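You operate a simulated robot arm through the tools that you are given. There is no shell and no other tool. Be economical: measure what you need, move in short steps, check, and stop when the job is done.

You run a simulated two-armed robot. Do the job below in one go: nothing can be reset, and whatever is moved stays where it is left.

JOB
Rub the seal plate clean, then brush fresh grease on its middle.
Fine: pad and brush go back, lid on the tub. A coat counts when it lies all over at full strength: go over it till it gets no stronger. What is to be rubbed or washed off counts as gone when no trace of it is left.

It is judged by the outcome, as a careful person would: the job done as asked, and still so three seconds after it is handed in. It fails if anything else is knocked over, pushed out of place, dropped, spilled or broken. A push-on lid holds only when it is set on centred and level and pressed home; a screw cap is set on level and turned clockwise until tight.

ROBOT AND FRAMES
Two 6-joint arms with two-finger grippers on one trunk, on a base that drives. Base frame: it is fixed to the floor where the robot stands at the start and does not move with it; the origin is under the middle of the robot, x ahead of it, y to its left, z up; the surface under the hand at the start is at about z = 0.85. Readings come in m, rad, newtons and seconds.
The left shoulder is at the start at [0.07, 0.147, 1.402], the right one opposite. With the tool pointing down near the work surface each hand reaches from about 0.38 to 0.66 m from the robot's upright axis, wherever it stands, measured 20 degrees to its own side. Places, roughly: brush pot [0.5, -0.2, 0.9]. Payload 2.45 kg a hand.
Tool frame (each hand has its own): the origin (TCP) lies between the finger pads and is the grasp point; the fingertips stand 0.03 m ahead of it; z points along the fingers, y is the line along which they close. Largest opening 0.106 m; the body of the gripper starts 0.079 m behind the TCP.
Orientation is that of the tool frame in the base frame, as a unit quaternion [x, y, z, w]. With the fingers straight down and closing along the base's y, the tool's x points along the base's -x, its y along +y and its z along -z.

CONTROLS
- The arms move only by the tool nudge_tool. It takes "left_plan", "right_plan" or both (then of equal length, played together; a hand with none holds still); each is a list of rows, each a list of 7 numbers: the gripper command, from -1 (fully open) to 1 (shut), values between in proportion, then the shift along the tool's x, y, z in m, then the turn, a rotation vector about the tool's x, y, z in rad. In form: [[claw, dx, dy, dz, rx, ry, rz], ...]. A call has 1 to 10 rows; each row shifts and turns the commanded pose from where the row before left it, along the tool's axes as they then stand. Each row takes 0.2 s and may step no farther than 0.05 m and 0.15 rad from the row before; otherwise, or with a gripper value out of range, the whole call is refused. A pose out of reach is approached as far as the arm can. The call stops where the force on the tool passes 40 N (or 10 N more than at its start, if that is more) or the arm is blocked; 0.2 s more then pass. Each finger travels about 0.072 m/s and halts on what it meets, pressing with about 39 N; the grip force reading is that of the motor and also rises with nothing between the fingers. The clock runs only during rows and for 0.2 s after the last one: add rows that do not move to give the fingers time. It gives the time, the measured TCP pose, the force on the tool (base axes), the opening and the grip force at its end, in the units of the frame above (readings bear some noise), with the torque about the TCP (base axes, N m) and any sound that the robot's microphone picked up, and new pictures: "pictures" is both (left out), scene, wrist or none (wrist: the cameras of the hands that moved).
- Cameras (640 x 400 px; columns grow to the right, rows downward): "scene" is now at [0.1183, -0.0396, 1.6122]; the picture's right is [-0.50, -0.87, 0.00], its down [-0.65, 0.37, -0.66] and it looks along [0.58, -0.33, -0.75] (base axes); focal length 258 px, centre (320, 200). "left" rides on the left gripper at [0.076, 0.002, -0.106] in its tool frame; the picture's right is [-0.02, 1.00, 0.00], its down [-0.78, -0.02, -0.62] and it looks along [-0.62, -0.01, 0.78] (tool axes); focal length 247 px, centre (320, 200). "right" rides on the right gripper at [0.076, -0.002, -0.106] in its tool frame; the picture's right is [0.02, 1.00, 0.00], its down [-0.78, 0.02, -0.62] and it looks along [-0.62, 0.01, 0.78] (tool axes); focal length 247 px, centre (320, 200). There is no depth. A picture from a camera that has moved, and an enlarged one, comes with that camera's place and axes in the base frame and with its lens.
- move_column(by): slides the trunk up (or, below 0, down) by that many m; the arms and the scene camera ride with it, the base frame stays. It gives what a move gives, with no picture.
- roll_base(legs): drives the robot by 1 to 6 legs, each [ahead, left, turn to the left] in m, m and rad, along the robot's own axes; the way and the turn of a leg run together, so that a leg with both is an arc; at most 1.5 m and 3.142 rad a leg. The arms and the cameras ride along, it lands a little off, and it stops where it bumps. It gives what a move gives, and a new picture of the scene camera.
- head_to(pan, tilt): turns the head with the scene camera to pan (to the left, within 1.501 rad either way) and tilt (down, from -0.506 to 1.204), counted from straight ahead of the robot. It gives what a move gives, and a new picture of the scene camera.
- inspect(camera, box): a new picture of the part [left, top, right, bottom] of that camera's present view, enlarged. It takes no simulated time.
- hand_in(): hands the job in; it is judged then, once.

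Work in short steps. Places have to be worked out from the pictures, the camera data and where the tool is seen: move nearer, look again, correct. Check each grasp and each placing, and mend what went wrong. You have 120 turns and 260 pictures in all, those below and enlarged ones among them. Open the grippers and draw the arms clear of the work before you hand the job in, unless the task says otherwise.

The tools are called by a JSON object that holds its "api" and its "payload". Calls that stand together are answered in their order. nudge_tool: Moves the arms, as the interface text tells. Its arguments: {"type":"object","properties":{"left_plan":{"type":"array","items":{"type":"array","items":{"type":"number"}}},"right_plan":{"type":"array","items":{"type":"array","items":{"type":"number"}}},"pictures":{"type":"string","enum":["both","scene","wrist","none"]}},"required":[]} The other tools are called the same way: move_column (by) slides the trunk up or down; roll_base (legs) drives the base; head_to (pan, tilt) turns the head that bears the scene camera; inspect (camera, box) takes an enlarged picture of a part of a camera's view; hand_in () hands the job in.

At the start:

```text
time: 0.0
left_tool_pos: [0.6031, 0.0202, 1.0008]
left_orientation: [-0.001, 1.0, 0.002, 0.0]
left_contact_force: [-0.1, 0.4, -0.6]
left_moment: [0.02, -0.02, 0.01]
left_opening: 0.1063
left_grip_force: 0.1
right_tool_pos: [0.4657, -0.3936, 1.295]
right_orientation: [-0.001, 1.0, 0.0, 0.001]
right_contact_force: [1.0, -0.6, -0.9]
right_moment: [0.0, 0.01, -0.02]
right_opening: 0.1059
right_grip_force: 0.1
trunk travel left (down, up): [-0.875, 0.065]
robot x, y, heading: [-0.0003, 0.0008, 0.004]
head pan, tilt: [-0.522, 0.845]
```

scene: 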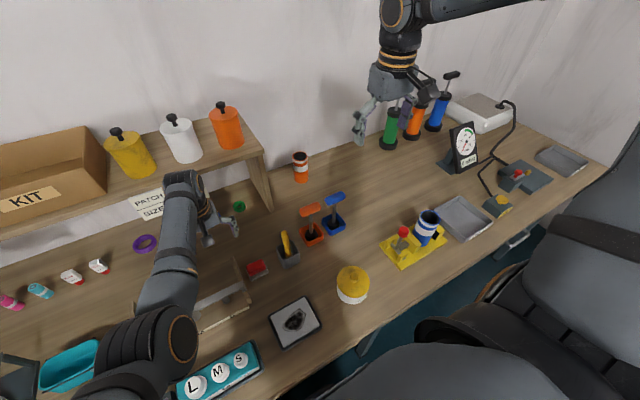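
right: 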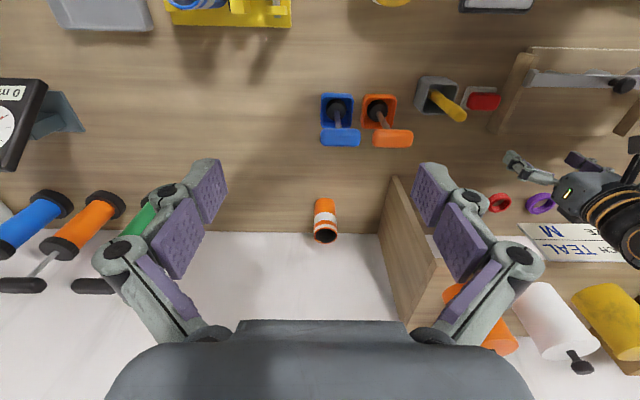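
left: 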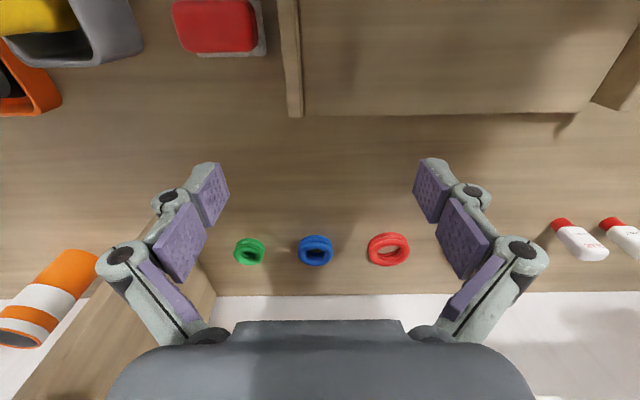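

I start by enlarging the areas of the scene that look relevant: the plate, the brushes, the tub and the pad.

{"api": "inspect", "payload": {"camera": "scene", "box": [230, 170, 390, 270]}}

{"api": "inspect", "payload": {"camera": "scene", "box": [220, 250, 380, 350]}}

{"api": "inspect", "payload": {"camera": "scene", "box": [370, 190, 530, 290]}}

```text
4.00 times, centred on (310, 220) of scene
camera zoom: at [0.1183, -0.0396, 1.6122], right [-0.5, -0.87, 0.0], down [-0.65, 0.37, -0.66], along [0.58, -0.33, -0.75], focal length 1033 px, centre (360, 120)
```

zoom: 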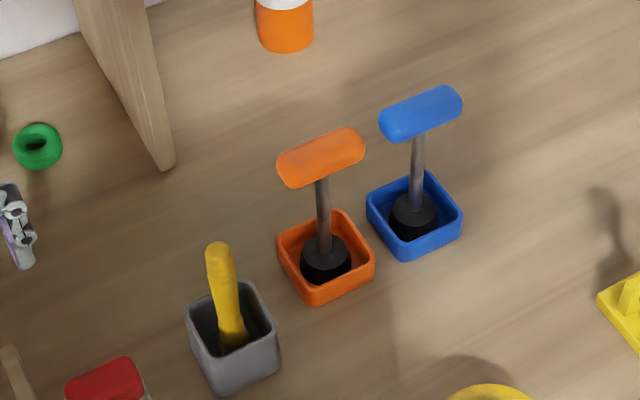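

```text
4.00 times, centred on (300, 300) of scene
camera zoom: at [0.1183, -0.0396, 1.6122], right [-0.5, -0.87, 0.0], down [-0.65, 0.37, -0.66], along [0.58, -0.33, -0.75], focal length 1033 px, centre (400, -200)
```

zoom: 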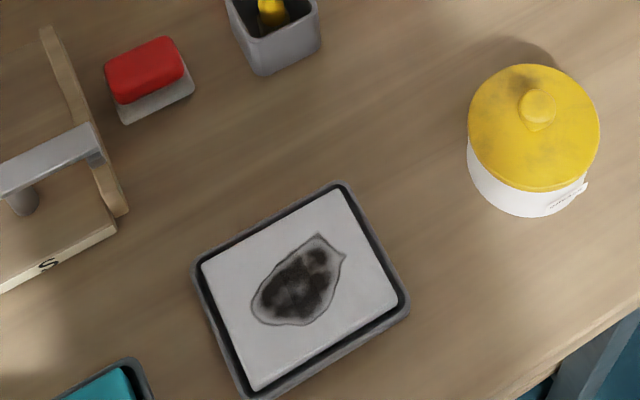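

```text
4.00 times, centred on (450, 240) of scene
camera zoom: at [0.1183, -0.0396, 1.6122], right [-0.5, -0.87, 0.0], down [-0.65, 0.37, -0.66], along [0.58, -0.33, -0.75], focal length 1033 px, centre (-200, 40)
```

zoom: 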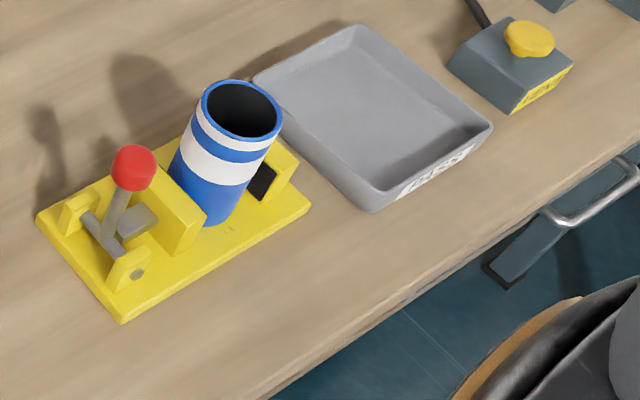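

The grey pot with the yellow brush is at about (0.54,-0.16), the stained plate at (0.34,-0.09), the lidded tub at (0.335,-0.27) and the red pad at (0.536,-0.054). First I pull the left arm back and up, away from the shelf.

{"api": "nudge_tool", "payload": {"left_plan": [[-1, 0.04, 0, 0, 0, 0, 0], [-1, 0.04, 0, 0, 0, 0, 0], [-1, 0.04, 0, 0, 0, 0, 0], [-1, 0.03, 0, -0.03, 0, 0, 0], [-1, 0, 0, -0.05, 0, 0, 0], [-1, 0, 0, -0.05, 0, 0, 0], [-1, 0, 0, -0.05, 0, 0, 0], [-1, 0, 0.04, -0.03, 0, 0, 0], [-1, 0, 0.04, 0, 0, 0, 0], [-1, 0, 0.04, 0, 0, 0, 0]], "pictures": "scene"}}

```text
time: 0.8
left_tool_pos: [0.5574, 0.1453, 0.9923]
left_orientation: [-0.037, 0.997, 0.071, 0.022]
left_contact_force: [0.0, -0.1, -0.3]
left_moment: [0.04, 0.0, 0.01]
left_opening: 0.1061
left_grip_force: 0.1
left hand out of reach, approached as far as the arm can: row 1, 2, 3
right_tool_pos: [0.4656, -0.3917, 1.2971]
right_orientation: [0.0, 1.0, 0.0, 0.0]
right_contact_force: [-0.6, 0.8, -0.9]
right_moment: [0.03, -0.01, 0.03]
right_opening: 0.1061
right_grip_force: 0.1
trunk travel left (down, up): [-0.875, 0.065]
robot x, y, heading: [0.0018, -0.0004, 0.003]
head pan, tilt: [-0.522, 0.845]
stopped in row 3 (left hand): the arm was blocked; the commanded pose is now the measured one
camera scene: at [0.1174, -0.0391, 1.6123], right [-0.5, -0.87, 0.0], down [-0.65, 0.37, -0.66], along [0.58, -0.33, -0.75], focal length 258 px, centre (320, 200)
```

scene: 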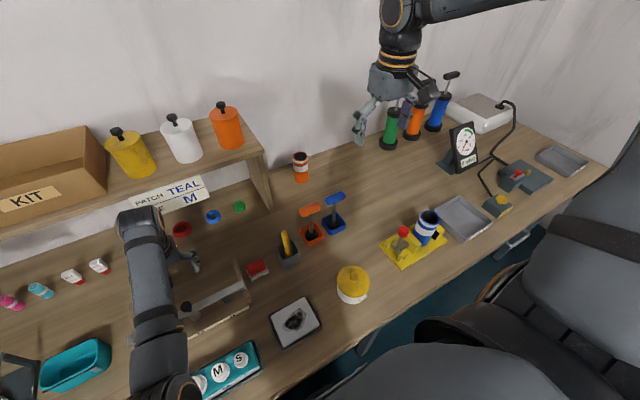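

The left arm hit its near limit and swung to y=0.145. It is clear of the shelf front (x≈0.75), so I just raise it.

{"api": "nudge_tool", "payload": {"left_plan": [[-1, 0, 0, -0.04, 0, 0, 0], [-1, 0, 0, -0.04, 0, 0, 0], [-1, 0, 0.02, -0.04, 0, 0, 0], [-1, 0.02, 0.02, -0.04, 0, 0, 0], [-1, 0.02, 0.02, -0.04, 0, 0, 0], [-1, 0.02, 0.02, -0.03, 0, 0, 0], [-1, 0.02, 0.02, 0, 0, 0, 0]], "pictures": "none"}}

{"api": "roll_base", "payload": {"legs": [[-0.05, 0.08, 0]]}}

```text
time: 2.4
left_tool_pos: [0.5494, 0.1565, 1.08]
left_orientation: [-0.036, 0.997, 0.071, 0.022]
left_contact_force: [0.8, -0.3, -0.9]
left_moment: [-0.03, 0.0, 0.0]
left_opening: 0.1058
left_grip_force: 0.1
left hand out of reach, approached as far as the arm can: row 3, 4, 5, 6, 7
right_tool_pos: [0.4668, -0.3903, 1.297]
right_orientation: [0.0, 1.0, 0.0, -0.001]
right_contact_force: [-0.8, 0.4, 0.7]
right_moment: [0.04, 0.0, -0.06]
right_opening: 0.1062
right_grip_force: 0.1
trunk travel left (down, up): [-0.875, 0.065]
robot x, y, heading: [0.0, 0.0031, -0.002]
head pan, tilt: [-0.522, 0.845]
```

```text
time: 3.5
left_tool_pos: [0.503, 0.2301, 1.0788]
left_orientation: [-0.035, 0.997, 0.073, 0.02]
left_contact_force: [0.6, 0.5, 0.1]
left_moment: [0.06, 0.0, 0.0]
left_opening: 0.1061
left_grip_force: 0.0
right_tool_pos: [0.4209, -0.3187, 1.2934]
right_orientation: [0.0, 1.0, 0.002, -0.002]
right_contact_force: [-0.5, -0.5, -0.4]
right_moment: [0.05, 0.01, 0.03]
right_opening: 0.1061
right_grip_force: 0.1
trunk travel left (down, up): [-0.875, 0.065]
robot x, y, heading: [-0.0499, 0.0837, -0.006]
head pan, tilt: [-0.522, 0.845]
camera scene: at [0.074, 0.0338, 1.6117], right [-0.5, -0.87, 0.0], down [-0.65, 0.38, -0.66], along [0.57, -0.33, -0.75], focal length 258 px, centre (320, 200)
```

scene: 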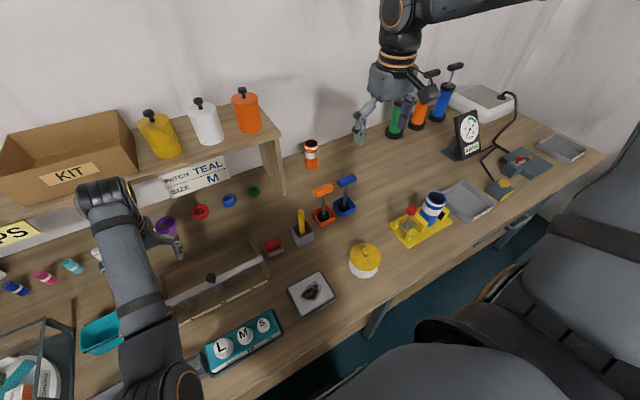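

Base has moved as intended. I bring the right hand toward a point above the pad to look down at it.

{"api": "nudge_tool", "payload": {"right_plan": [[-1, -0.012, 0.038, 0.03, 0, 0, 0], [-1, -0.012, 0.038, 0.03, 0, 0, 0], [-1, -0.012, 0.038, 0.03, 0, 0, 0], [-1, -0.012, 0.038, 0.03, 0, 0, 0], [-1, -0.012, 0.038, 0.03, 0, 0, 0], [-1, -0.012, 0.038, 0.03, 0, 0, 0], [-1, -0.012, 0.03, 0.03, 0, 0, 0]], "pictures": "wrist"}}

```text
time: 5.1
left_tool_pos: [0.5002, 0.2335, 1.0796]
left_orientation: [-0.037, 0.997, 0.071, 0.021]
left_contact_force: [-0.5, 0.3, 0.3]
left_moment: [0.01, -0.01, -0.02]
left_opening: 0.1058
left_grip_force: 0.1
right_tool_pos: [0.3631, -0.2261, 1.0965]
right_orientation: [0.0, 1.0, 0.002, 0.001]
right_contact_force: [0.4, -0.2, 0.3]
right_moment: [0.05, 0.01, -0.02]
right_opening: 0.1061
right_grip_force: 0.1
right hand out of reach, approached as far as the arm can: row 1, 2, 3, 4, 5, 6, 7
trunk travel left (down, up): [-0.875, 0.065]
robot x, y, heading: [-0.0483, 0.082, 0.0]
head pan, tilt: [-0.522, 0.845]
camera right: at [0.2877, -0.228, 1.202], right [-0.02, 1.0, 0.0], down [0.78, 0.02, 0.62], along [0.62, 0.01, -0.78], focal length 247 px, centre (320, 200)
```

right: 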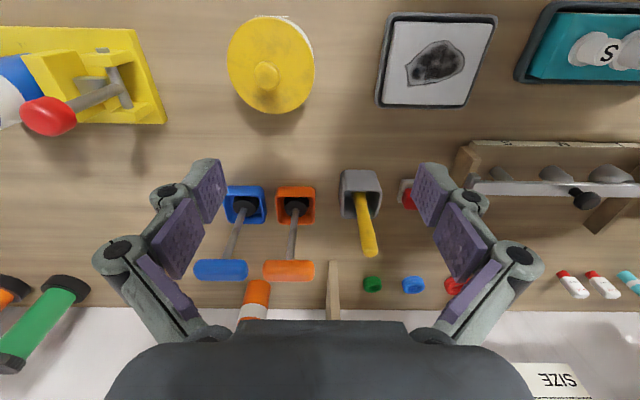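

The hand lagged short in reach while high up. I estimate things from this view: pot straight ahead, pad just beside the left finger. I continue forward and left at a constant height.

{"api": "nudge_tool", "payload": {"right_plan": [[-1, -0.02, 0.03, 0, 0, 0, 0], [-1, -0.02, 0.03, 0, 0, 0, 0], [-1, -0.02, 0.03, 0, 0, 0, 0], [-1, -0.02, 0.03, 0, 0, 0, 0], [-1, -0.02, 0.03, 0, 0, 0, 0], [-1, -0.02, 0.02, 0, 0, 0, 0], [-1, -0.02, 0, 0, 0, 0, 0]], "pictures": "wrist"}}

```text
time: 6.7
left_tool_pos: [0.5011, 0.2334, 1.0783]
left_orientation: [-0.036, 0.997, 0.07, 0.021]
left_contact_force: [0.7, 0.0, -0.1]
left_moment: [0.01, 0.01, -0.01]
left_opening: 0.106
left_grip_force: 0.1
right_tool_pos: [0.3809, -0.2371, 1.114]
right_orientation: [0.0, 1.0, 0.001, 0.0]
right_contact_force: [0.5, 0.4, -0.5]
right_moment: [-0.03, 0.0, -0.01]
right_opening: 0.1058
right_grip_force: 0.1
right hand out of reach, approached as far as the arm can: row 1, 2, 3, 4, 5, 6, 7
trunk travel left (down, up): [-0.875, 0.065]
robot x, y, heading: [-0.0485, 0.082, 0.004]
head pan, tilt: [-0.522, 0.845]
camera right: at [0.3043, -0.2382, 1.2175], right [-0.02, 1.0, 0.0], down [0.78, 0.01, 0.62], along [0.62, 0.01, -0.78], focal length 247 px, centre (320, 200)
```

right: 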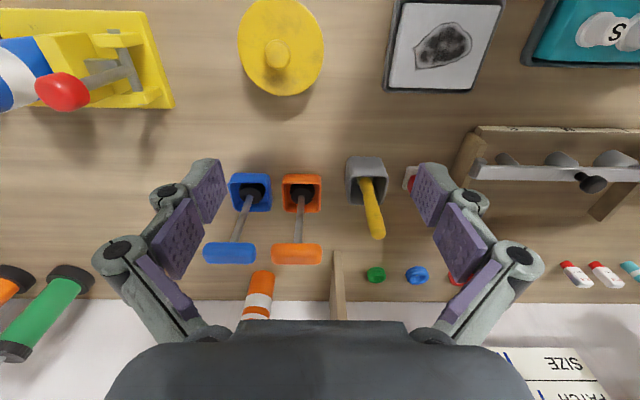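

I test where the commanded pose now stands with a null row.

{"api": "nudge_tool", "payload": {"right_plan": [[-1, 0, 0, 0, 0, 0, 0], [-1, 0, 0, 0.02, 0, 0, 0]], "pictures": "none"}}

```text
time: 7.3
left_tool_pos: [0.5017, 0.2334, 1.0794]
left_orientation: [-0.036, 0.997, 0.07, 0.021]
left_contact_force: [0.6, 0.0, -0.2]
left_moment: [0.04, 0.02, -0.01]
left_opening: 0.1061
left_grip_force: 0.1
right_tool_pos: [0.3782, -0.2393, 1.0934]
right_orientation: [0.001, 1.0, 0.0, 0.001]
right_contact_force: [0.1, -0.3, -0.8]
right_moment: [0.01, -0.01, 0.03]
right_opening: 0.1061
right_grip_force: 0.2
trunk travel left (down, up): [-0.875, 0.065]
robot x, y, heading: [-0.0496, 0.0785, -0.002]
head pan, tilt: [-0.522, 0.845]
```

Downward works. I try going down and forward only, then sideways.

{"api": "nudge_tool", "payload": {"right_plan": [[-1, -0.02, 0, 0.02, 0, 0, 0], [-1, -0.02, 0, 0.02, 0, 0, 0], [-1, -0.02, 0, 0.02, 0, 0, 0], [-1, -0.02, 0.02, 0, 0, 0, 0], [-1, -0.02, 0.02, 0, 0, 0, 0]], "pictures": "scene"}}

```text
time: 8.5
left_tool_pos: [0.5004, 0.2341, 1.0789]
left_orientation: [-0.036, 0.997, 0.071, 0.022]
left_contact_force: [-0.1, -0.3, 0.7]
left_moment: [0.0, 0.02, 0.0]
left_opening: 0.1062
left_grip_force: 0.1
right_tool_pos: [0.408, -0.2732, 1.0556]
right_orientation: [0.0, 1.0, 0.0, 0.001]
right_contact_force: [-0.2, -0.1, -0.1]
right_moment: [0.0, 0.01, 0.01]
right_opening: 0.1059
right_grip_force: 0.3
right hand out of reach, approached as far as the arm can: row 1, 2, 3, 4, 5
trunk travel left (down, up): [-0.875, 0.065]
robot x, y, heading: [-0.0451, 0.0814, 0.001]
head pan, tilt: [-0.522, 0.845]
camera scene: at [0.0698, 0.0402, 1.6122], right [-0.5, -0.87, 0.0], down [-0.65, 0.37, -0.66], along [0.57, -0.33, -0.75], focal length 258 px, centre (320, 200)
```

scene: 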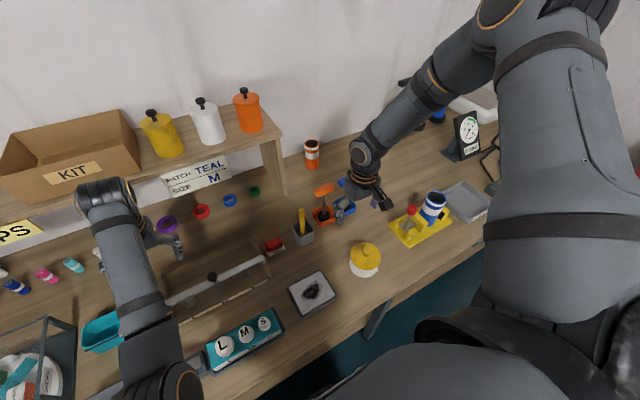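

The right hand seems bound by a joint limit when swinging left, perhaps the wrist. I try turning the tool anticlockwise, then moving forward-left.

{"api": "nudge_tool", "payload": {"right_plan": [[-1, 0, 0, 0, 0, 0, -0.15], [-1, 0, 0, 0, 0, 0, -0.15], [-1, 0, 0, 0, 0, 0, -0.15], [-1, 0, 0.03, 0, 0, 0, 0], [-1, 0, 0.03, 0, 0, 0, 0]], "pictures": "none"}}

```text
time: 9.7
left_tool_pos: [0.4989, 0.2343, 1.0791]
left_orientation: [-0.037, 0.997, 0.071, 0.021]
left_contact_force: [0.3, 0.3, 0.6]
left_moment: [-0.02, 0.02, -0.04]
left_opening: 0.1059
left_grip_force: 0.1
right_tool_pos: [0.3666, -0.2372, 1.0623]
right_orientation: [-0.223, 0.975, 0.0, 0.002]
right_contact_force: [0.1, -0.1, 0.3]
right_moment: [-0.04, -0.03, -0.01]
right_opening: 0.106
right_grip_force: 0.0
right hand out of reach, approached as far as the arm can: row 4, 5
trunk travel left (down, up): [-0.875, 0.065]
robot x, y, heading: [-0.0455, 0.0815, -0.0]
head pan, tilt: [-0.522, 0.845]
```

Yaw isn't the bound: the hand only slides along one diagonal line, as if the shoulder pan were at a limit. I test the opposite diagonal (back-right), then return.

{"api": "nudge_tool", "payload": {"right_plan": [[-1, 0.027, -0.009, 0, 0, 0, 0], [-1, 0.027, -0.009, 0, 0, 0, 0]], "pictures": "none"}}

{"api": "nudge_tool", "payload": {"right_plan": [[-1, -0.027, 0.009, 0, 0, 0, 0], [-1, -0.027, 0.009, 0, 0, 0, 0], [-1, -0.013, 0.005, 0, 0, 0, 0], [-1, -0.013, 0.005, 0, 0, 0, 0]], "pictures": "none"}}

```text
time: 10.3
left_tool_pos: [0.4964, 0.2305, 1.0808]
left_orientation: [-0.037, 0.996, 0.072, 0.023]
left_contact_force: [-0.3, -0.2, 0.5]
left_moment: [0.03, -0.03, -0.02]
left_opening: 0.1059
left_grip_force: 0.2
right_tool_pos: [0.3229, -0.28, 1.0633]
right_orientation: [-0.223, 0.975, 0.0, 0.003]
right_contact_force: [-0.4, -0.5, -0.4]
right_moment: [0.04, -0.08, 0.04]
right_opening: 0.106
right_grip_force: 0.0
trunk travel left (down, up): [-0.875, 0.065]
robot x, y, heading: [-0.0477, 0.0806, -0.001]
head pan, tilt: [-0.522, 0.845]
```

```text
time: 11.3
left_tool_pos: [0.5004, 0.2349, 1.0789]
left_orientation: [-0.036, 0.997, 0.07, 0.021]
left_contact_force: [0.5, 0.8, -0.1]
left_moment: [0.0, 0.04, 0.02]
left_opening: 0.106
left_grip_force: 0.1
right_tool_pos: [0.3682, -0.2374, 1.0643]
right_orientation: [-0.222, 0.975, 0.0, 0.0]
right_contact_force: [0.4, -0.3, -0.5]
right_moment: [0.0, 0.0, -0.02]
right_opening: 0.106
right_grip_force: 0.1
right hand out of reach, approached as far as the arm can: row 3, 4
trunk travel left (down, up): [-0.875, 0.065]
robot x, y, heading: [-0.0492, 0.08, 0.0]
head pan, tilt: [-0.522, 0.845]
```

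The right arm is bounded on its left side there. I now explore the left arm, moving right and then back toward the robot, to see how far it reaches.

{"api": "nudge_tool", "payload": {"left_plan": [[-1, 0, -0.04, 0, 0, 0, 0], [-1, 0, -0.04, 0, 0, 0, 0], [-1, 0, -0.04, 0, 0, 0, 0], [-1, 0, -0.04, 0, 0, 0, 0], [-1, 0, -0.04, 0, 0, 0, 0]], "pictures": "none"}}

{"api": "nudge_tool", "payload": {"left_plan": [[-1, 0.03, 0, 0, 0, 0, 0], [-1, 0.03, 0, 0, 0, 0, 0], [-1, 0.03, 0, 0, 0, 0, 0]], "pictures": "scene"}}

```text
time: 12.5
left_tool_pos: [0.5783, 0.0904, 1.0347]
left_orientation: [-0.038, 0.997, 0.071, 0.021]
left_contact_force: [0.0, -1.0, -0.5]
left_moment: [0.02, 0.0, 0.0]
left_opening: 0.106
left_grip_force: 0.1
left hand out of reach, approached as far as the arm can: row 2, 3, 4, 5
right_tool_pos: [0.3683, -0.2394, 1.0639]
right_orientation: [-0.223, 0.975, 0.001, 0.0]
right_contact_force: [0.2, -0.4, -0.1]
right_moment: [0.02, 0.01, 0.02]
right_opening: 0.1061
right_grip_force: 0.1
trunk travel left (down, up): [-0.875, 0.065]
robot x, y, heading: [-0.0471, 0.0794, -0.004]
head pan, tilt: [-0.522, 0.845]
```

```text
time: 13.5
left_tool_pos: [0.5568, 0.1795, 1.0237]
left_orientation: [-0.061, 0.993, 0.1, 0.034]
left_contact_force: [-0.5, -0.2, -0.6]
left_moment: [0.0, -0.03, 0.01]
left_opening: 0.1061
left_grip_force: 0.0
left hand out of reach, approached as far as the arm can: row 1, 2, 3
right_tool_pos: [0.3681, -0.2386, 1.0638]
right_orientation: [-0.222, 0.975, 0.0, 0.0]
right_contact_force: [0.1, 0.3, 0.2]
right_moment: [0.04, -0.02, 0.02]
right_opening: 0.1057
right_grip_force: 0.0
trunk travel left (down, up): [-0.875, 0.065]
robot x, y, heading: [-0.0474, 0.0817, -0.005]
head pan, tilt: [-0.522, 0.845]
stopped in row 3 (left hand): the arm was blocked; the commanded pose is now the measured one
camera scene: at [0.0698, 0.0403, 1.6123], right [-0.5, -0.87, 0.0], down [-0.65, 0.37, -0.66], along [0.57, -0.33, -0.75], focal length 258 px, centre (320, 200)
```

scene: 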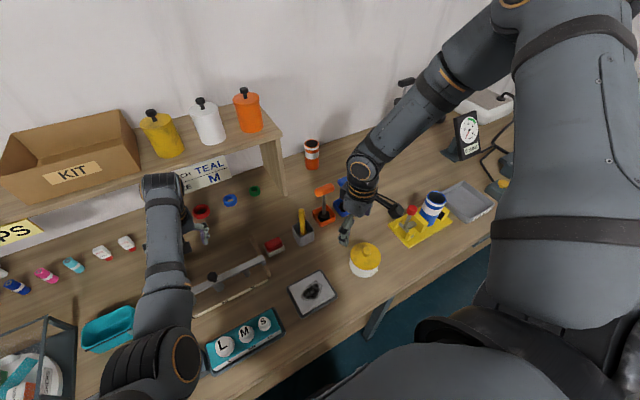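

Both arms hit limits of their present elbow postures. Turning the base left about 45° should put the work in the right arm's free region. First I raise both hands so the sweep is clear.

{"api": "nudge_tool", "payload": {"left_plan": [[-1, 0, 0, -0.03, 0, 0, 0], [-1, 0, 0, -0.03, 0, 0, 0], [-1, 0, 0, -0.03, 0, 0, 0], [-1, 0, 0, -0.03, 0, 0, 0], [-1, 0, 0, -0.03, 0, 0, 0]], "right_plan": [[-1, 0, -0.02, -0.03, 0, 0, 0], [-1, 0, 0, -0.03, 0, 0, 0], [-1, 0, 0, -0.03, 0, 0, 0], [-1, 0, 0, -0.03, 0, 0, 0], [-1, 0, 0, -0.03, 0, 0, 0]], "pictures": "none"}}

{"api": "head_to", "payload": {"pan": 0.7, "tilt": 0.85}}

```text
time: 14.7
left_tool_pos: [0.5614, 0.1617, 1.1643]
left_orientation: [-0.067, 0.992, 0.104, 0.034]
left_contact_force: [0.6, -0.2, 1.1]
left_moment: [0.03, -0.01, 0.02]
left_opening: 0.1059
left_grip_force: 0.0
left hand out of reach, approached as far as the arm can: row 4, 5
right_tool_pos: [0.3751, -0.258, 1.2142]
right_orientation: [-0.222, 0.975, 0.0, 0.001]
right_contact_force: [0.0, -0.3, -0.6]
right_moment: [0.0, -0.02, 0.0]
right_opening: 0.1062
right_grip_force: 0.1
trunk travel left (down, up): [-0.875, 0.065]
robot x, y, heading: [-0.0481, 0.08, -0.001]
head pan, tilt: [-0.522, 0.845]
```

```text
time: 16.1
left_tool_pos: [0.5639, 0.1619, 1.1642]
left_orientation: [-0.066, 0.992, 0.102, 0.034]
left_contact_force: [-0.2, -0.3, 0.3]
left_moment: [-0.04, -0.01, -0.01]
left_opening: 0.106
left_grip_force: 0.0
right_tool_pos: [0.3762, -0.2579, 1.2143]
right_orientation: [-0.222, 0.975, 0.0, 0.001]
right_contact_force: [0.1, 0.1, -0.6]
right_moment: [0.01, 0.03, 0.04]
right_opening: 0.106
right_grip_force: 0.0
trunk travel left (down, up): [-0.875, 0.065]
robot x, y, heading: [-0.0503, 0.0778, -0.0]
head pan, tilt: [0.7, 0.85]
camera scene: at [0.0619, 0.1295, 1.6118], right [0.64, -0.77, 0.0], down [-0.58, -0.48, -0.66], along [0.51, 0.42, -0.75], focal length 258 px, centre (320, 200)
```

scene: 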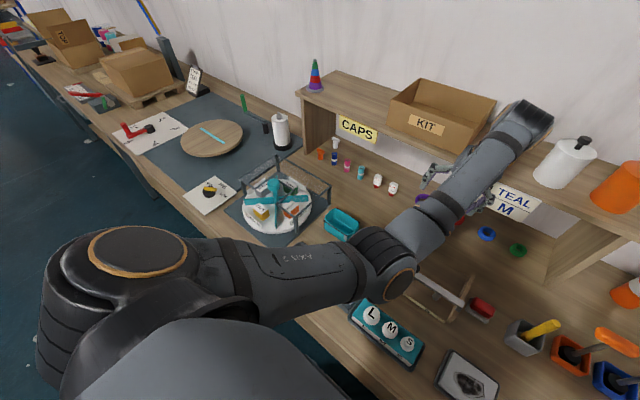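

The left arm's sweep stays well short of the shelf and above the table items. I turn the base left 0.785 rad and then shift to about (-0.08,-0.05).

{"api": "roll_base", "payload": {"legs": [[0, 0, 0.4], [0, 0, 0.385], [-0.113, -0.071, 0]]}}

{"api": "head_to", "payload": {"pan": -0.9, "tilt": 0.9}}

```text
time: 19.7
left_tool_pos: [0.2965, 0.4408, 1.1622]
left_orientation: [-0.439, 0.892, 0.107, -0.009]
left_contact_force: [0.2, 1.1, 1.4]
left_moment: [-0.05, 0.0, 0.02]
left_opening: 0.1058
left_grip_force: 0.0
right_tool_pos: [0.4608, 0.0135, 1.2126]
right_orientation: [-0.577, 0.817, -0.001, -0.001]
right_contact_force: [0.1, 0.9, -0.3]
right_moment: [-0.03, -0.02, 0.01]
right_opening: 0.106
right_grip_force: 0.1
trunk travel left (down, up): [-0.875, 0.065]
robot x, y, heading: [-0.0783, -0.0558, 0.781]
head pan, tilt: [0.7, 0.85]
camera scene: at [-0.0356, 0.0659, 1.6115], right [1.0, -0.09, 0.0], down [-0.07, -0.75, -0.66], along [0.06, 0.66, -0.75], focal length 258 px, centre (320, 200)
```

scene: 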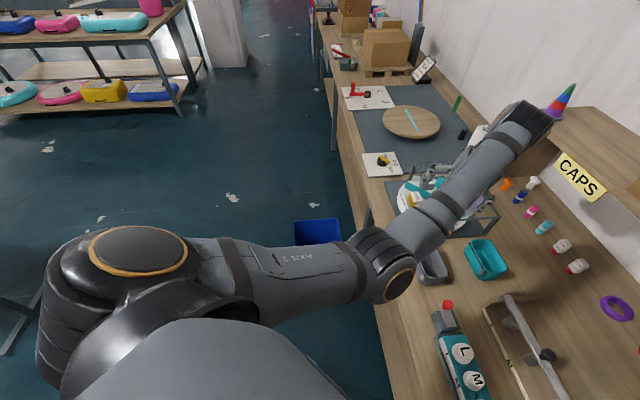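

```text
time: 21.4
left_tool_pos: [0.2946, 0.4407, 1.1628]
left_orientation: [-0.44, 0.891, 0.108, -0.008]
left_contact_force: [0.4, -0.1, -0.3]
left_moment: [0.01, 0.01, 0.02]
left_opening: 0.1059
left_grip_force: 0.0
right_tool_pos: [0.4595, 0.0094, 1.2138]
right_orientation: [-0.577, 0.817, 0.0, 0.0]
right_contact_force: [0.2, -0.6, -0.1]
right_moment: [0.02, 0.01, 0.02]
right_opening: 0.106
right_grip_force: 0.0
trunk travel left (down, up): [-0.875, 0.065]
robot x, y, heading: [-0.0766, -0.0489, 0.783]
head pan, tilt: [-0.901, 0.901]
camera scene: at [0.0317, -0.0246, 1.6079], right [-0.12, -0.99, 0.0], down [-0.78, 0.09, -0.62], along [0.62, -0.07, -0.78], focal length 258 px, centre (320, 200)
```

scene: 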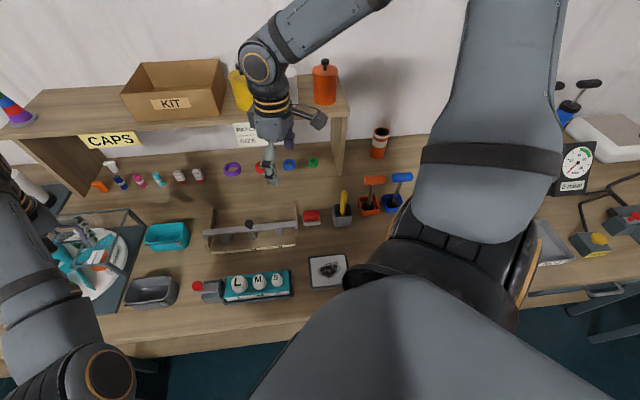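

Good view; pad recomputed at (0.539,-0.054). I rotate the right hand back so its camera looks forward, in place, descending a little.

{"api": "nudge_tool", "payload": {"right_plan": [[-1, 0, 0, 0, 0, 0, 0.15], [-1, 0, 0, 0, 0, 0, 0.15], [-1, 0, 0, 0, 0, 0, 0.15], [-1, 0, 0, 0, 0, 0, 0.15], [-1, 0, 0, 0, 0, 0, 0.15], [-1, 0, 0, 0, 0, 0, 0.15], [-1, 0, 0, 0, 0, 0, 0.15], [-1, 0, 0, 0, 0, 0, 0.15], [-1, -0.04, -0.03, 0.03, 0, 0, 0.02], [-1, -0.03, -0.03, 0.03, 0, 0, 0]], "pictures": "wrist"}}

```text
refused: row 9 steps farther than a row can; nothing moved
```

{"api": "nudge_tool", "payload": {"right_plan": [[-1, 0, 0, 0, 0, 0, 0.15], [-1, 0, 0, 0, 0, 0, 0.15], [-1, 0, 0, 0, 0, 0, 0.15], [-1, 0, 0, 0, 0, 0, 0.15], [-1, 0, 0, 0, 0, 0, 0.15], [-1, 0, 0, 0, 0, 0, 0.15], [-1, 0, 0, 0, 0, 0, 0.15], [-1, 0, 0, 0, 0, 0, 0.15], [-1, -0.03, -0.02, 0.03, 0, 0, 0.02], [-1, -0.03, -0.02, 0.03, 0, 0, 0]], "pictures": "wrist"}}

```text
time: 23.6
left_tool_pos: [0.2984, 0.4389, 1.1625]
left_orientation: [-0.44, 0.891, 0.11, -0.009]
left_contact_force: [0.7, 0.6, 0.2]
left_moment: [-0.07, 0.06, -0.02]
left_opening: 0.1062
left_grip_force: 0.0
right_tool_pos: [0.5256, -0.0286, 1.1515]
right_orientation: [-0.005, 1.0, 0.002, -0.001]
right_contact_force: [0.0, -0.2, -0.1]
right_moment: [0.02, 0.05, 0.01]
right_opening: 0.106
right_grip_force: 0.1
trunk travel left (down, up): [-0.875, 0.065]
robot x, y, heading: [-0.0799, -0.0527, 0.784]
head pan, tilt: [-0.901, 0.901]
camera right: at [0.4498, -0.0303, 1.2577], right [-0.03, 1.0, 0.0], down [0.78, 0.02, 0.62], along [0.62, 0.02, -0.78], focal length 247 px, centre (320, 200)
```

right: 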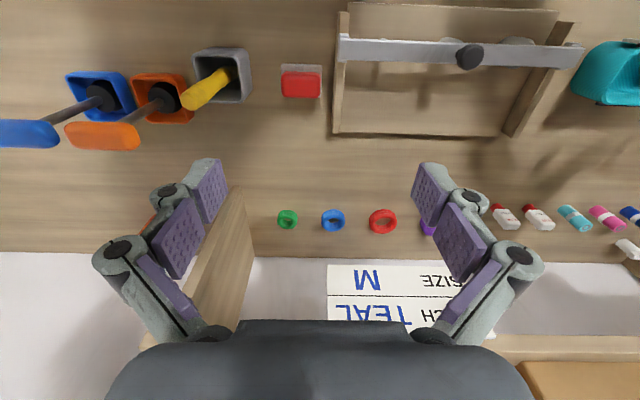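

Right arm moves freely now. The pad triangulates again to (0.539,-0.053); I move above it and lower to look closely.

{"api": "nudge_tool", "payload": {"right_plan": [[-1, -0.007, -0.013, 0.04, 0, 0, 0], [-1, -0.006, -0.012, 0.04, 0, 0, 0], [-1, 0, 0, 0.04, 0, 0, 0], [-1, 0, 0, 0.03, 0, 0, 0]], "pictures": "none"}}

{"api": "inspect", "payload": {"camera": "right", "box": [200, 0, 440, 150]}}

{"api": "inspect", "payload": {"camera": "scene", "box": [272, 190, 432, 290]}}

```text
time: 24.6
left_tool_pos: [0.2956, 0.4413, 1.1622]
left_orientation: [-0.44, 0.891, 0.108, -0.008]
left_contact_force: [1.0, 0.3, -0.8]
left_moment: [-0.03, 0.0, 0.0]
left_opening: 0.106
left_grip_force: 0.1
right_tool_pos: [0.5356, -0.0524, 1.0023]
right_orientation: [-0.007, 1.0, 0.0, 0.0]
right_contact_force: [0.4, 0.0, -0.3]
right_moment: [-0.03, 0.01, 0.04]
right_opening: 0.1059
right_grip_force: 0.1
trunk travel left (down, up): [-0.875, 0.065]
robot x, y, heading: [-0.0796, -0.0493, 0.78]
head pan, tilt: [-0.901, 0.901]
```

```text
2.67 times, centred on (320, 75) of right
camera zoom: at [0.4589, -0.0544, 1.107], right [-0.03, 1.0, 0.0], down [0.78, 0.03, 0.62], along [0.62, 0.02, -0.78], focal length 659 px, centre (320, 533)
```

zoom: 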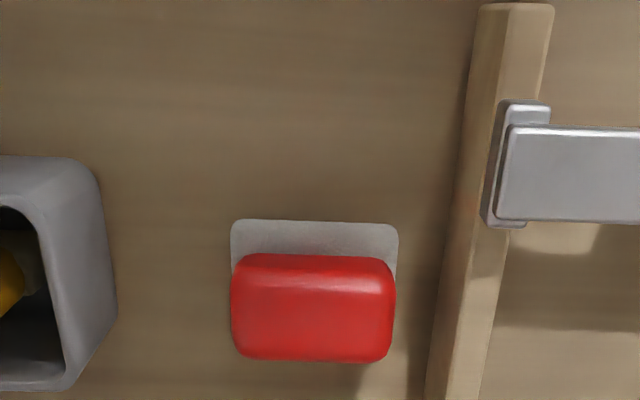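

```text
4.00 times, centred on (352, 240) of scene
camera zoom: at [0.0322, -0.0236, 1.6079], right [-0.12, -0.99, 0.0], down [-0.78, 0.09, -0.62], along [0.62, -0.07, -0.78], focal length 1033 px, centre (192, 40)
```

zoom: 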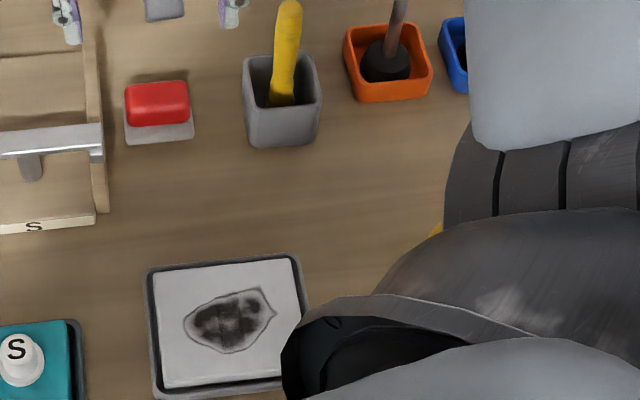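

The pad is a red grip (~0.052 wide in y) on a grey sole, centre about (0.535,-0.054), top near z≈0.905, with the wooden fence 2–3 cm to its left. I narrow the opening to ~0.08 and descend.

{"api": "nudge_tool", "payload": {"right_plan": [[-0.5, 0, -0.002, 0.0, 0, 0, 0], [-0.5, 0, 0, 0.0, 0, 0, 0], [-0.5, 0, 0, 0.03, 0, 0, 0], [-0.5, 0, 0, 0.03, 0, 0, 0], [-0.5, 0, 0, 0.02, 0, 0, 0], [-0.5, 0, 0, 0, 0, 0, 0]], "pictures": "wrist"}}

```text
time: 26.0
left_tool_pos: [0.2953, 0.4415, 1.1626]
left_orientation: [-0.44, 0.891, 0.109, -0.009]
left_contact_force: [0.8, -0.6, -0.5]
left_moment: [-0.01, 0.02, 0.04]
left_opening: 0.1062
left_grip_force: 0.1
right_tool_pos: [0.5248, -0.0632, 0.9519]
right_orientation: [-0.006, 1.0, 0.001, 0.0]
right_contact_force: [-0.8, 0.3, -1.1]
right_moment: [0.0, 0.0, 0.02]
right_opening: 0.0795
right_grip_force: 0.1
right hand out of reach, approached as far as the arm can: row 4, 5
trunk travel left (down, up): [-0.875, 0.065]
robot x, y, heading: [-0.079, -0.0513, 0.781]
head pan, tilt: [-0.901, 0.901]
camera right: at [0.4497, -0.0641, 1.0575], right [-0.03, 1.0, 0.0], down [0.78, 0.03, 0.62], along [0.62, 0.02, -0.78], focal length 247 px, centre (320, 200)
```

right: 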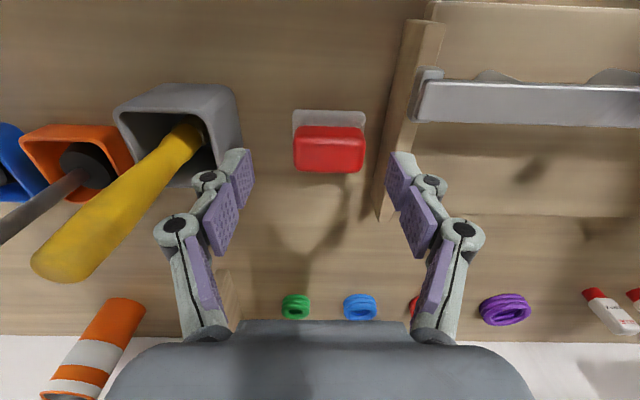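

The arm is at its outer reach here. I rise again and drive the base ~0.06 forward in x, then retry.

{"api": "nudge_tool", "payload": {"right_plan": [[-0.5, 0, 0, -0.04, 0, 0, 0], [-0.5, 0, 0, -0.04, 0, 0, 0], [-0.5, 0, 0, -0.03, 0, 0, 0]], "pictures": "none"}}

{"api": "roll_base", "payload": {"legs": [[0.0425, -0.0425, 0]]}}

```text
time: 26.8
left_tool_pos: [0.2947, 0.4404, 1.1646]
left_orientation: [-0.441, 0.891, 0.109, -0.009]
left_contact_force: [-0.2, -0.1, 0.4]
left_moment: [0.0, 0.04, 0.01]
left_opening: 0.1062
left_grip_force: 0.1
right_tool_pos: [0.5244, -0.0628, 1.0612]
right_orientation: [-0.006, 1.0, 0.001, 0.0]
right_contact_force: [-0.8, -0.6, -0.3]
right_moment: [0.04, 0.01, 0.0]
right_opening: 0.0796
right_grip_force: 0.1
trunk travel left (down, up): [-0.875, 0.065]
robot x, y, heading: [-0.0788, -0.0521, 0.788]
head pan, tilt: [-0.901, 0.901]
```

```text
time: 27.8
left_tool_pos: [0.348, 0.439, 1.1665]
left_orientation: [-0.441, 0.891, 0.108, -0.005]
left_contact_force: [-1.0, -0.1, 0.2]
left_moment: [-0.01, -0.12, -0.03]
left_opening: 0.106
left_grip_force: 0.0
right_tool_pos: [0.5775, -0.0627, 1.0662]
right_orientation: [-0.006, 1.0, 0.001, 0.003]
right_contact_force: [-1.7, 0.2, 0.8]
right_moment: [0.01, -0.12, -0.04]
right_opening: 0.0796
right_grip_force: 0.1
trunk travel left (down, up): [-0.875, 0.065]
robot x, y, heading: [-0.0156, -0.053, 0.784]
head pan, tilt: [-0.901, 0.901]
camera scene: at [0.0796, -0.0256, 1.6089], right [-0.12, -0.99, 0.0], down [-0.77, 0.09, -0.63], along [0.62, -0.07, -0.78], focal length 258 px, centre (320, 200)
```

scene: 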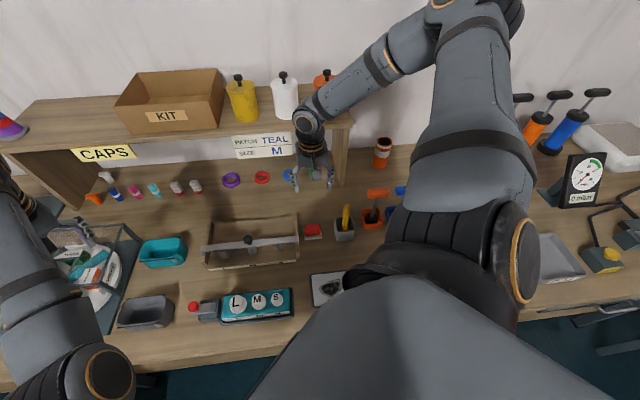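

Base moved. Now I go back to above the pad at (0.535,-0.054) and descend.

{"api": "nudge_tool", "payload": {"right_plan": [[-0.5, 0.022, 0.004, 0.01, 0, 0, 0], [-0.5, 0.021, 0.004, 0.01, 0, 0, 0], [-0.5, 0, 0, 0.03, 0, 0, 0], [-0.5, 0, 0, 0.03, 0, 0, 0], [-0.5, 0, 0, 0.03, 0, 0, 0], [-0.5, 0, 0, 0, 0, 0, 0]], "pictures": "wrist"}}

```text
time: 29.2
left_tool_pos: [0.355, 0.4389, 1.1629]
left_orientation: [-0.441, 0.891, 0.109, -0.008]
left_contact_force: [-0.2, 0.1, -0.3]
left_moment: [-0.02, 0.03, 0.01]
left_opening: 0.106
left_grip_force: 0.0
right_tool_pos: [0.542, -0.0561, 0.9506]
right_orientation: [-0.007, 1.0, 0.001, 0.0]
right_contact_force: [-0.3, -0.2, 0.9]
right_moment: [-0.02, 0.01, -0.02]
right_opening: 0.0796
right_grip_force: 0.2
trunk travel left (down, up): [-0.875, 0.065]
robot x, y, heading: [-0.0182, -0.0559, 0.777]
head pan, tilt: [-0.901, 0.901]
camera right: at [0.4667, -0.0586, 1.056], right [-0.03, 1.0, 0.0], down [0.78, 0.03, 0.62], along [0.62, 0.02, -0.78], focal length 247 px, centre (320, 200)
```

right: 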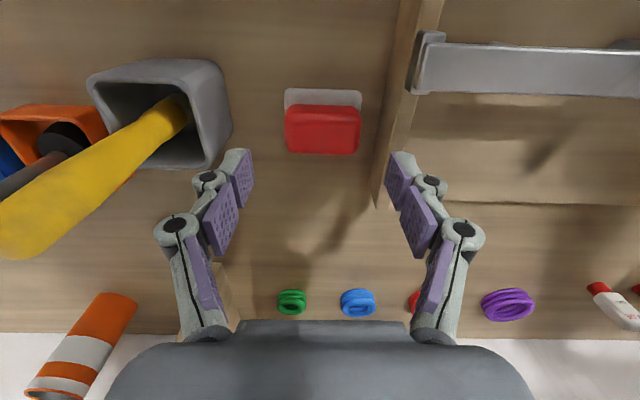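

Pad centre seems at x≈0.530; I shift 1 cm back, narrow the opening to 0.069 for clearance from the fence, and descend to z≈0.90.

{"api": "nudge_tool", "payload": {"right_plan": [[-0.3, 0.01, 0, 0, 0, 0, 0], [-0.3, 0, 0, 0.02, 0, 0, 0], [-0.3, 0, 0, 0.02, 0, 0, 0], [-0.3, 0, 0, 0.012, 0, 0, 0], [-0.3, 0, 0, 0, 0, 0, 0]], "pictures": "wrist"}}

```text
time: 30.4
left_tool_pos: [0.3545, 0.4401, 1.1635]
left_orientation: [-0.442, 0.891, 0.109, -0.009]
left_contact_force: [0.8, 0.2, 0.3]
left_moment: [0.0, -0.01, 0.01]
left_opening: 0.1061
left_grip_force: 0.0
right_tool_pos: [0.5266, -0.0626, 0.9372]
right_orientation: [-0.006, 1.0, 0.001, 0.001]
right_contact_force: [-0.6, 0.2, 0.1]
right_moment: [-0.02, 0.04, 0.0]
right_opening: 0.0689
right_grip_force: 0.1
right hand out of reach, approached as far as the arm can: row 2, 3, 4
trunk travel left (down, up): [-0.875, 0.065]
robot x, y, heading: [-0.0177, -0.0523, 0.779]
head pan, tilt: [-0.901, 0.901]
camera right: at [0.4518, -0.0652, 1.0427], right [-0.03, 1.0, 0.0], down [0.78, 0.03, 0.62], along [0.62, 0.02, -0.78], focal length 247 px, centre (320, 200)
```

right: 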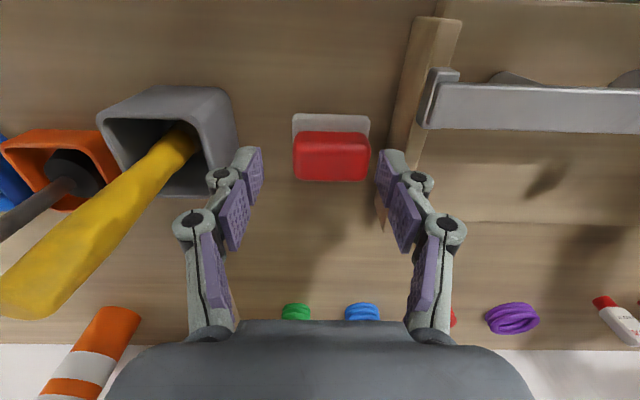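

The limit is the downward stretch from the shoulder, so I raise the hand 0.12 and lower the trunk 0.12.

{"api": "nudge_tool", "payload": {"right_plan": [[-0.3, 0, 0, -0.04, 0, 0, 0], [-0.3, 0, 0, -0.04, 0, 0, 0], [-0.3, 0, 0, -0.04, 0, 0, 0]], "pictures": "none"}}

{"api": "move_column", "payload": {"by": -0.12}}

{"api": "nudge_tool", "payload": {"right_plan": [[-0.3, 0, 0.003, 0, 0, 0, 0], [-0.3, 0, 0.003, 0, 0, 0, 0]], "pictures": "both"}}

```text
time: 31.2
left_tool_pos: [0.3549, 0.4376, 1.1631]
left_orientation: [-0.441, 0.891, 0.11, -0.008]
left_contact_force: [-0.5, 0.5, -0.1]
left_moment: [0.04, -0.01, 0.0]
left_opening: 0.106
left_grip_force: 0.1
right_tool_pos: [0.5264, -0.0636, 1.0583]
right_orientation: [-0.006, 1.0, 0.002, 0.0]
right_contact_force: [-0.7, -0.5, -0.2]
right_moment: [0.06, 0.04, 0.01]
right_opening: 0.0689
right_grip_force: 0.0
trunk travel left (down, up): [-0.875, 0.065]
robot x, y, heading: [-0.0192, -0.0495, 0.783]
head pan, tilt: [-0.901, 0.901]
```

```text
time: 32.7
left_tool_pos: [0.3545, 0.439, 1.0414]
left_orientation: [-0.44, 0.891, 0.109, -0.009]
left_contact_force: [-0.2, -0.7, -0.1]
left_moment: [0.0, -0.01, 0.0]
left_opening: 0.106
left_grip_force: 0.0
right_tool_pos: [0.527, -0.0627, 0.9375]
right_orientation: [-0.007, 1.0, 0.0, 0.0]
right_contact_force: [-0.5, -0.4, -0.6]
right_moment: [-0.01, 0.04, 0.01]
right_opening: 0.0689
right_grip_force: 0.0
trunk travel left (down, up): [-0.755, 0.185]
robot x, y, heading: [-0.0178, -0.0521, 0.784]
head pan, tilt: [-0.901, 0.901]
```

```text
time: 33.3
left_tool_pos: [0.3546, 0.4395, 1.0426]
left_orientation: [-0.441, 0.891, 0.109, -0.01]
left_contact_force: [-0.5, 0.5, -0.9]
left_moment: [0.04, 0.01, -0.02]
left_opening: 0.106
left_grip_force: 0.1
right_tool_pos: [0.5265, -0.0565, 0.9371]
right_orientation: [-0.005, 1.0, 0.0, 0.0]
right_contact_force: [0.3, 0.4, -0.6]
right_moment: [0.01, 0.0, 0.03]
right_opening: 0.0688
right_grip_force: 0.0
trunk travel left (down, up): [-0.755, 0.185]
robot x, y, heading: [-0.021, -0.0468, 0.777]
head pan, tilt: [-0.901, 0.901]
camera scene: at [0.0909, -0.0254, 1.4879], right [-0.12, -0.99, 0.0], down [-0.78, 0.09, -0.62], along [0.62, -0.07, -0.78], focal length 258 px, centre (320, 200)
camera right: at [0.4513, -0.0577, 1.0426], right [-0.03, 1.0, 0.0], down [0.78, 0.03, 0.62], along [0.62, 0.02, -0.78], focal length 247 px, centre (320, 200)
```

scene: 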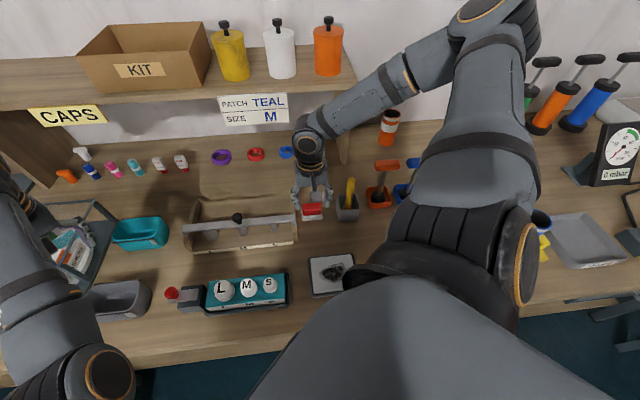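
right: 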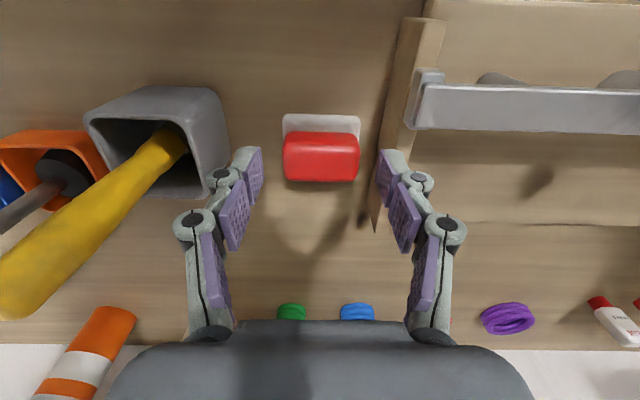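

Aligned: the fingertips straddle the red grip. I descend 0.037.

{"api": "nudge_tool", "payload": {"right_plan": [[-0.3, 0.002, 0, 0.012, 0, 0, 0], [-0.3, 0, 0, 0.013, 0, 0, 0], [-0.3, 0, 0, 0.012, 0, 0, 0], [-0.3, 0, 0, 0, 0, 0, 0]], "pictures": "wrist"}}

```text
time: 34.3
left_tool_pos: [0.3558, 0.4408, 1.0432]
left_orientation: [-0.44, 0.891, 0.109, -0.008]
left_contact_force: [-0.4, 0.0, -0.2]
left_moment: [-0.02, -0.02, -0.01]
left_opening: 0.1059
left_grip_force: 0.0
right_tool_pos: [0.5245, -0.0585, 0.9008]
right_orientation: [-0.007, 1.0, 0.001, 0.0]
right_contact_force: [0.2, 0.6, -0.9]
right_moment: [0.01, -0.02, -0.01]
right_opening: 0.069
right_grip_force: 0.1
trunk travel left (down, up): [-0.755, 0.185]
robot x, y, heading: [-0.0235, -0.0532, 0.782]
head pan, tilt: [-0.901, 0.901]
camera right: at [0.4492, -0.0597, 1.0062], right [-0.03, 1.0, 0.0], down [0.78, 0.03, 0.62], along [0.62, 0.02, -0.78], focal length 247 px, centre (320, 200)
```

right: 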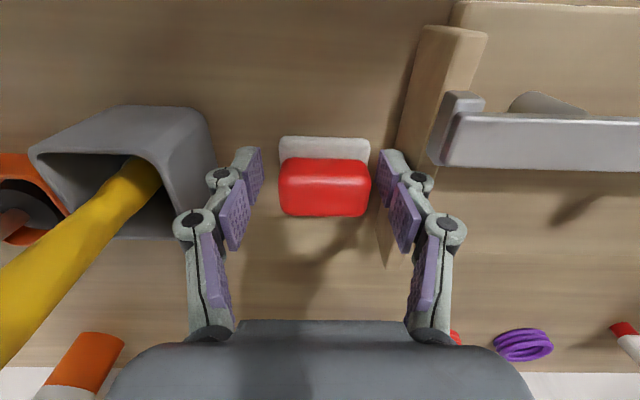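

Centred well. A touch lower, then close.

{"api": "nudge_tool", "payload": {"right_plan": [[-0.3, 0, 0.003, 0.006, 0, 0, 0], [0.3, 0, 0, 0, 0, 0, 0], [1, 0, 0, 0, 0, 0, 0], [1, 0, 0, 0, 0, 0, 0], [1, 0, 0, 0, 0, 0, 0]], "pictures": "wrist"}}

```text
time: 35.5
left_tool_pos: [0.3552, 0.4389, 1.0432]
left_orientation: [-0.441, 0.891, 0.109, -0.009]
left_contact_force: [-0.1, -0.4, 0.3]
left_moment: [-0.02, -0.02, -0.03]
left_opening: 0.106
left_grip_force: 0.1
right_tool_pos: [0.524, -0.0537, 0.8948]
right_orientation: [-0.005, 1.0, 0.001, 0.0]
right_contact_force: [2.8, 1.0, 4.6]
right_moment: [-0.11, -0.12, 0.05]
right_opening: 0.0547
right_grip_force: 39.3
trunk travel left (down, up): [-0.755, 0.185]
robot x, y, heading: [-0.0213, -0.0492, 0.787]
head pan, tilt: [-0.901, 0.901]
camera right: at [0.4492, -0.056, 1.0003], right [-0.03, 1.0, 0.0], down [0.78, 0.03, 0.62], along [0.62, 0.02, -0.78], focal length 247 px, centre (320, 200)
```

right: 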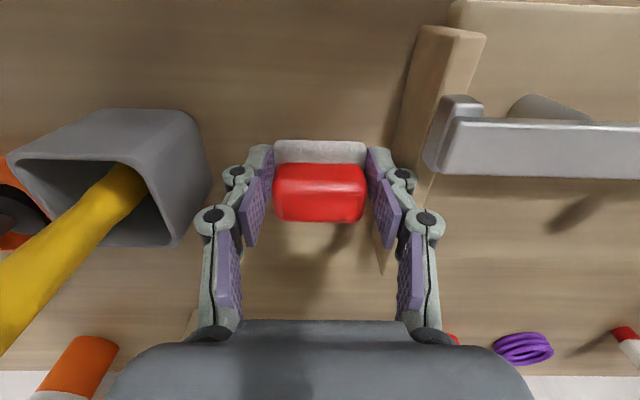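

Gripped (home: TCP 0.524,-0.054,0.895). I lift it and check it came along.

{"api": "nudge_tool", "payload": {"right_plan": [[1, 0, 0, -0.02, 0, 0, 0], [1, 0, 0, -0.03, 0, 0, 0], [1, 0, 0, -0.03, 0, 0, 0], [1, 0.03, 0, -0.02, 0, 0, 0], [1, 0.04, 0, 0, 0, 0, 0], [1, 0.04, 0, 0, 0, 0, 0], [1, 0.03, 0, 0, 0, 0, 0]], "pictures": "wrist"}}

```text
time: 37.1
left_tool_pos: [0.3545, 0.4395, 1.0426]
left_orientation: [-0.442, 0.891, 0.108, -0.008]
left_contact_force: [0.0, 0.3, 0.6]
left_moment: [-0.01, -0.01, 0.02]
left_opening: 0.1061
left_grip_force: 0.1
right_tool_pos: [0.4013, -0.0321, 0.9791]
right_orientation: [-0.005, 1.0, 0.0, 0.0]
right_contact_force: [1.1, 0.3, -0.3]
right_moment: [0.03, 0.01, 0.03]
right_opening: 0.0547
right_grip_force: 39.5
right hand out of reach, approached as far as the arm can: row 4, 5, 6
trunk travel left (down, up): [-0.755, 0.185]
robot x, y, heading: [-0.0227, -0.0513, 0.786]
head pan, tilt: [-0.901, 0.901]
camera right: at [0.3252, -0.0348, 1.0847], right [-0.03, 1.0, 0.0], down [0.78, 0.03, 0.62], along [0.62, 0.02, -0.78], focal length 247 px, centre (320, 200)
```

right: 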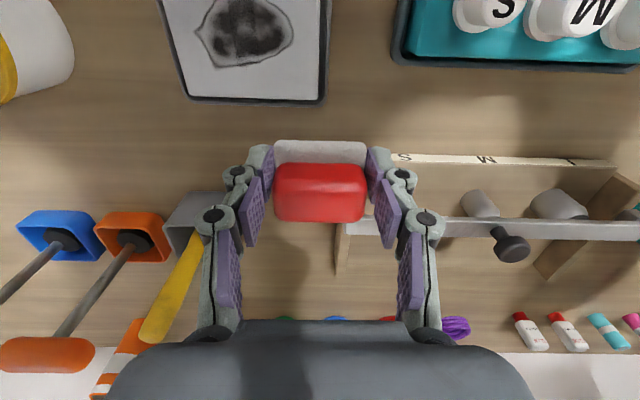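

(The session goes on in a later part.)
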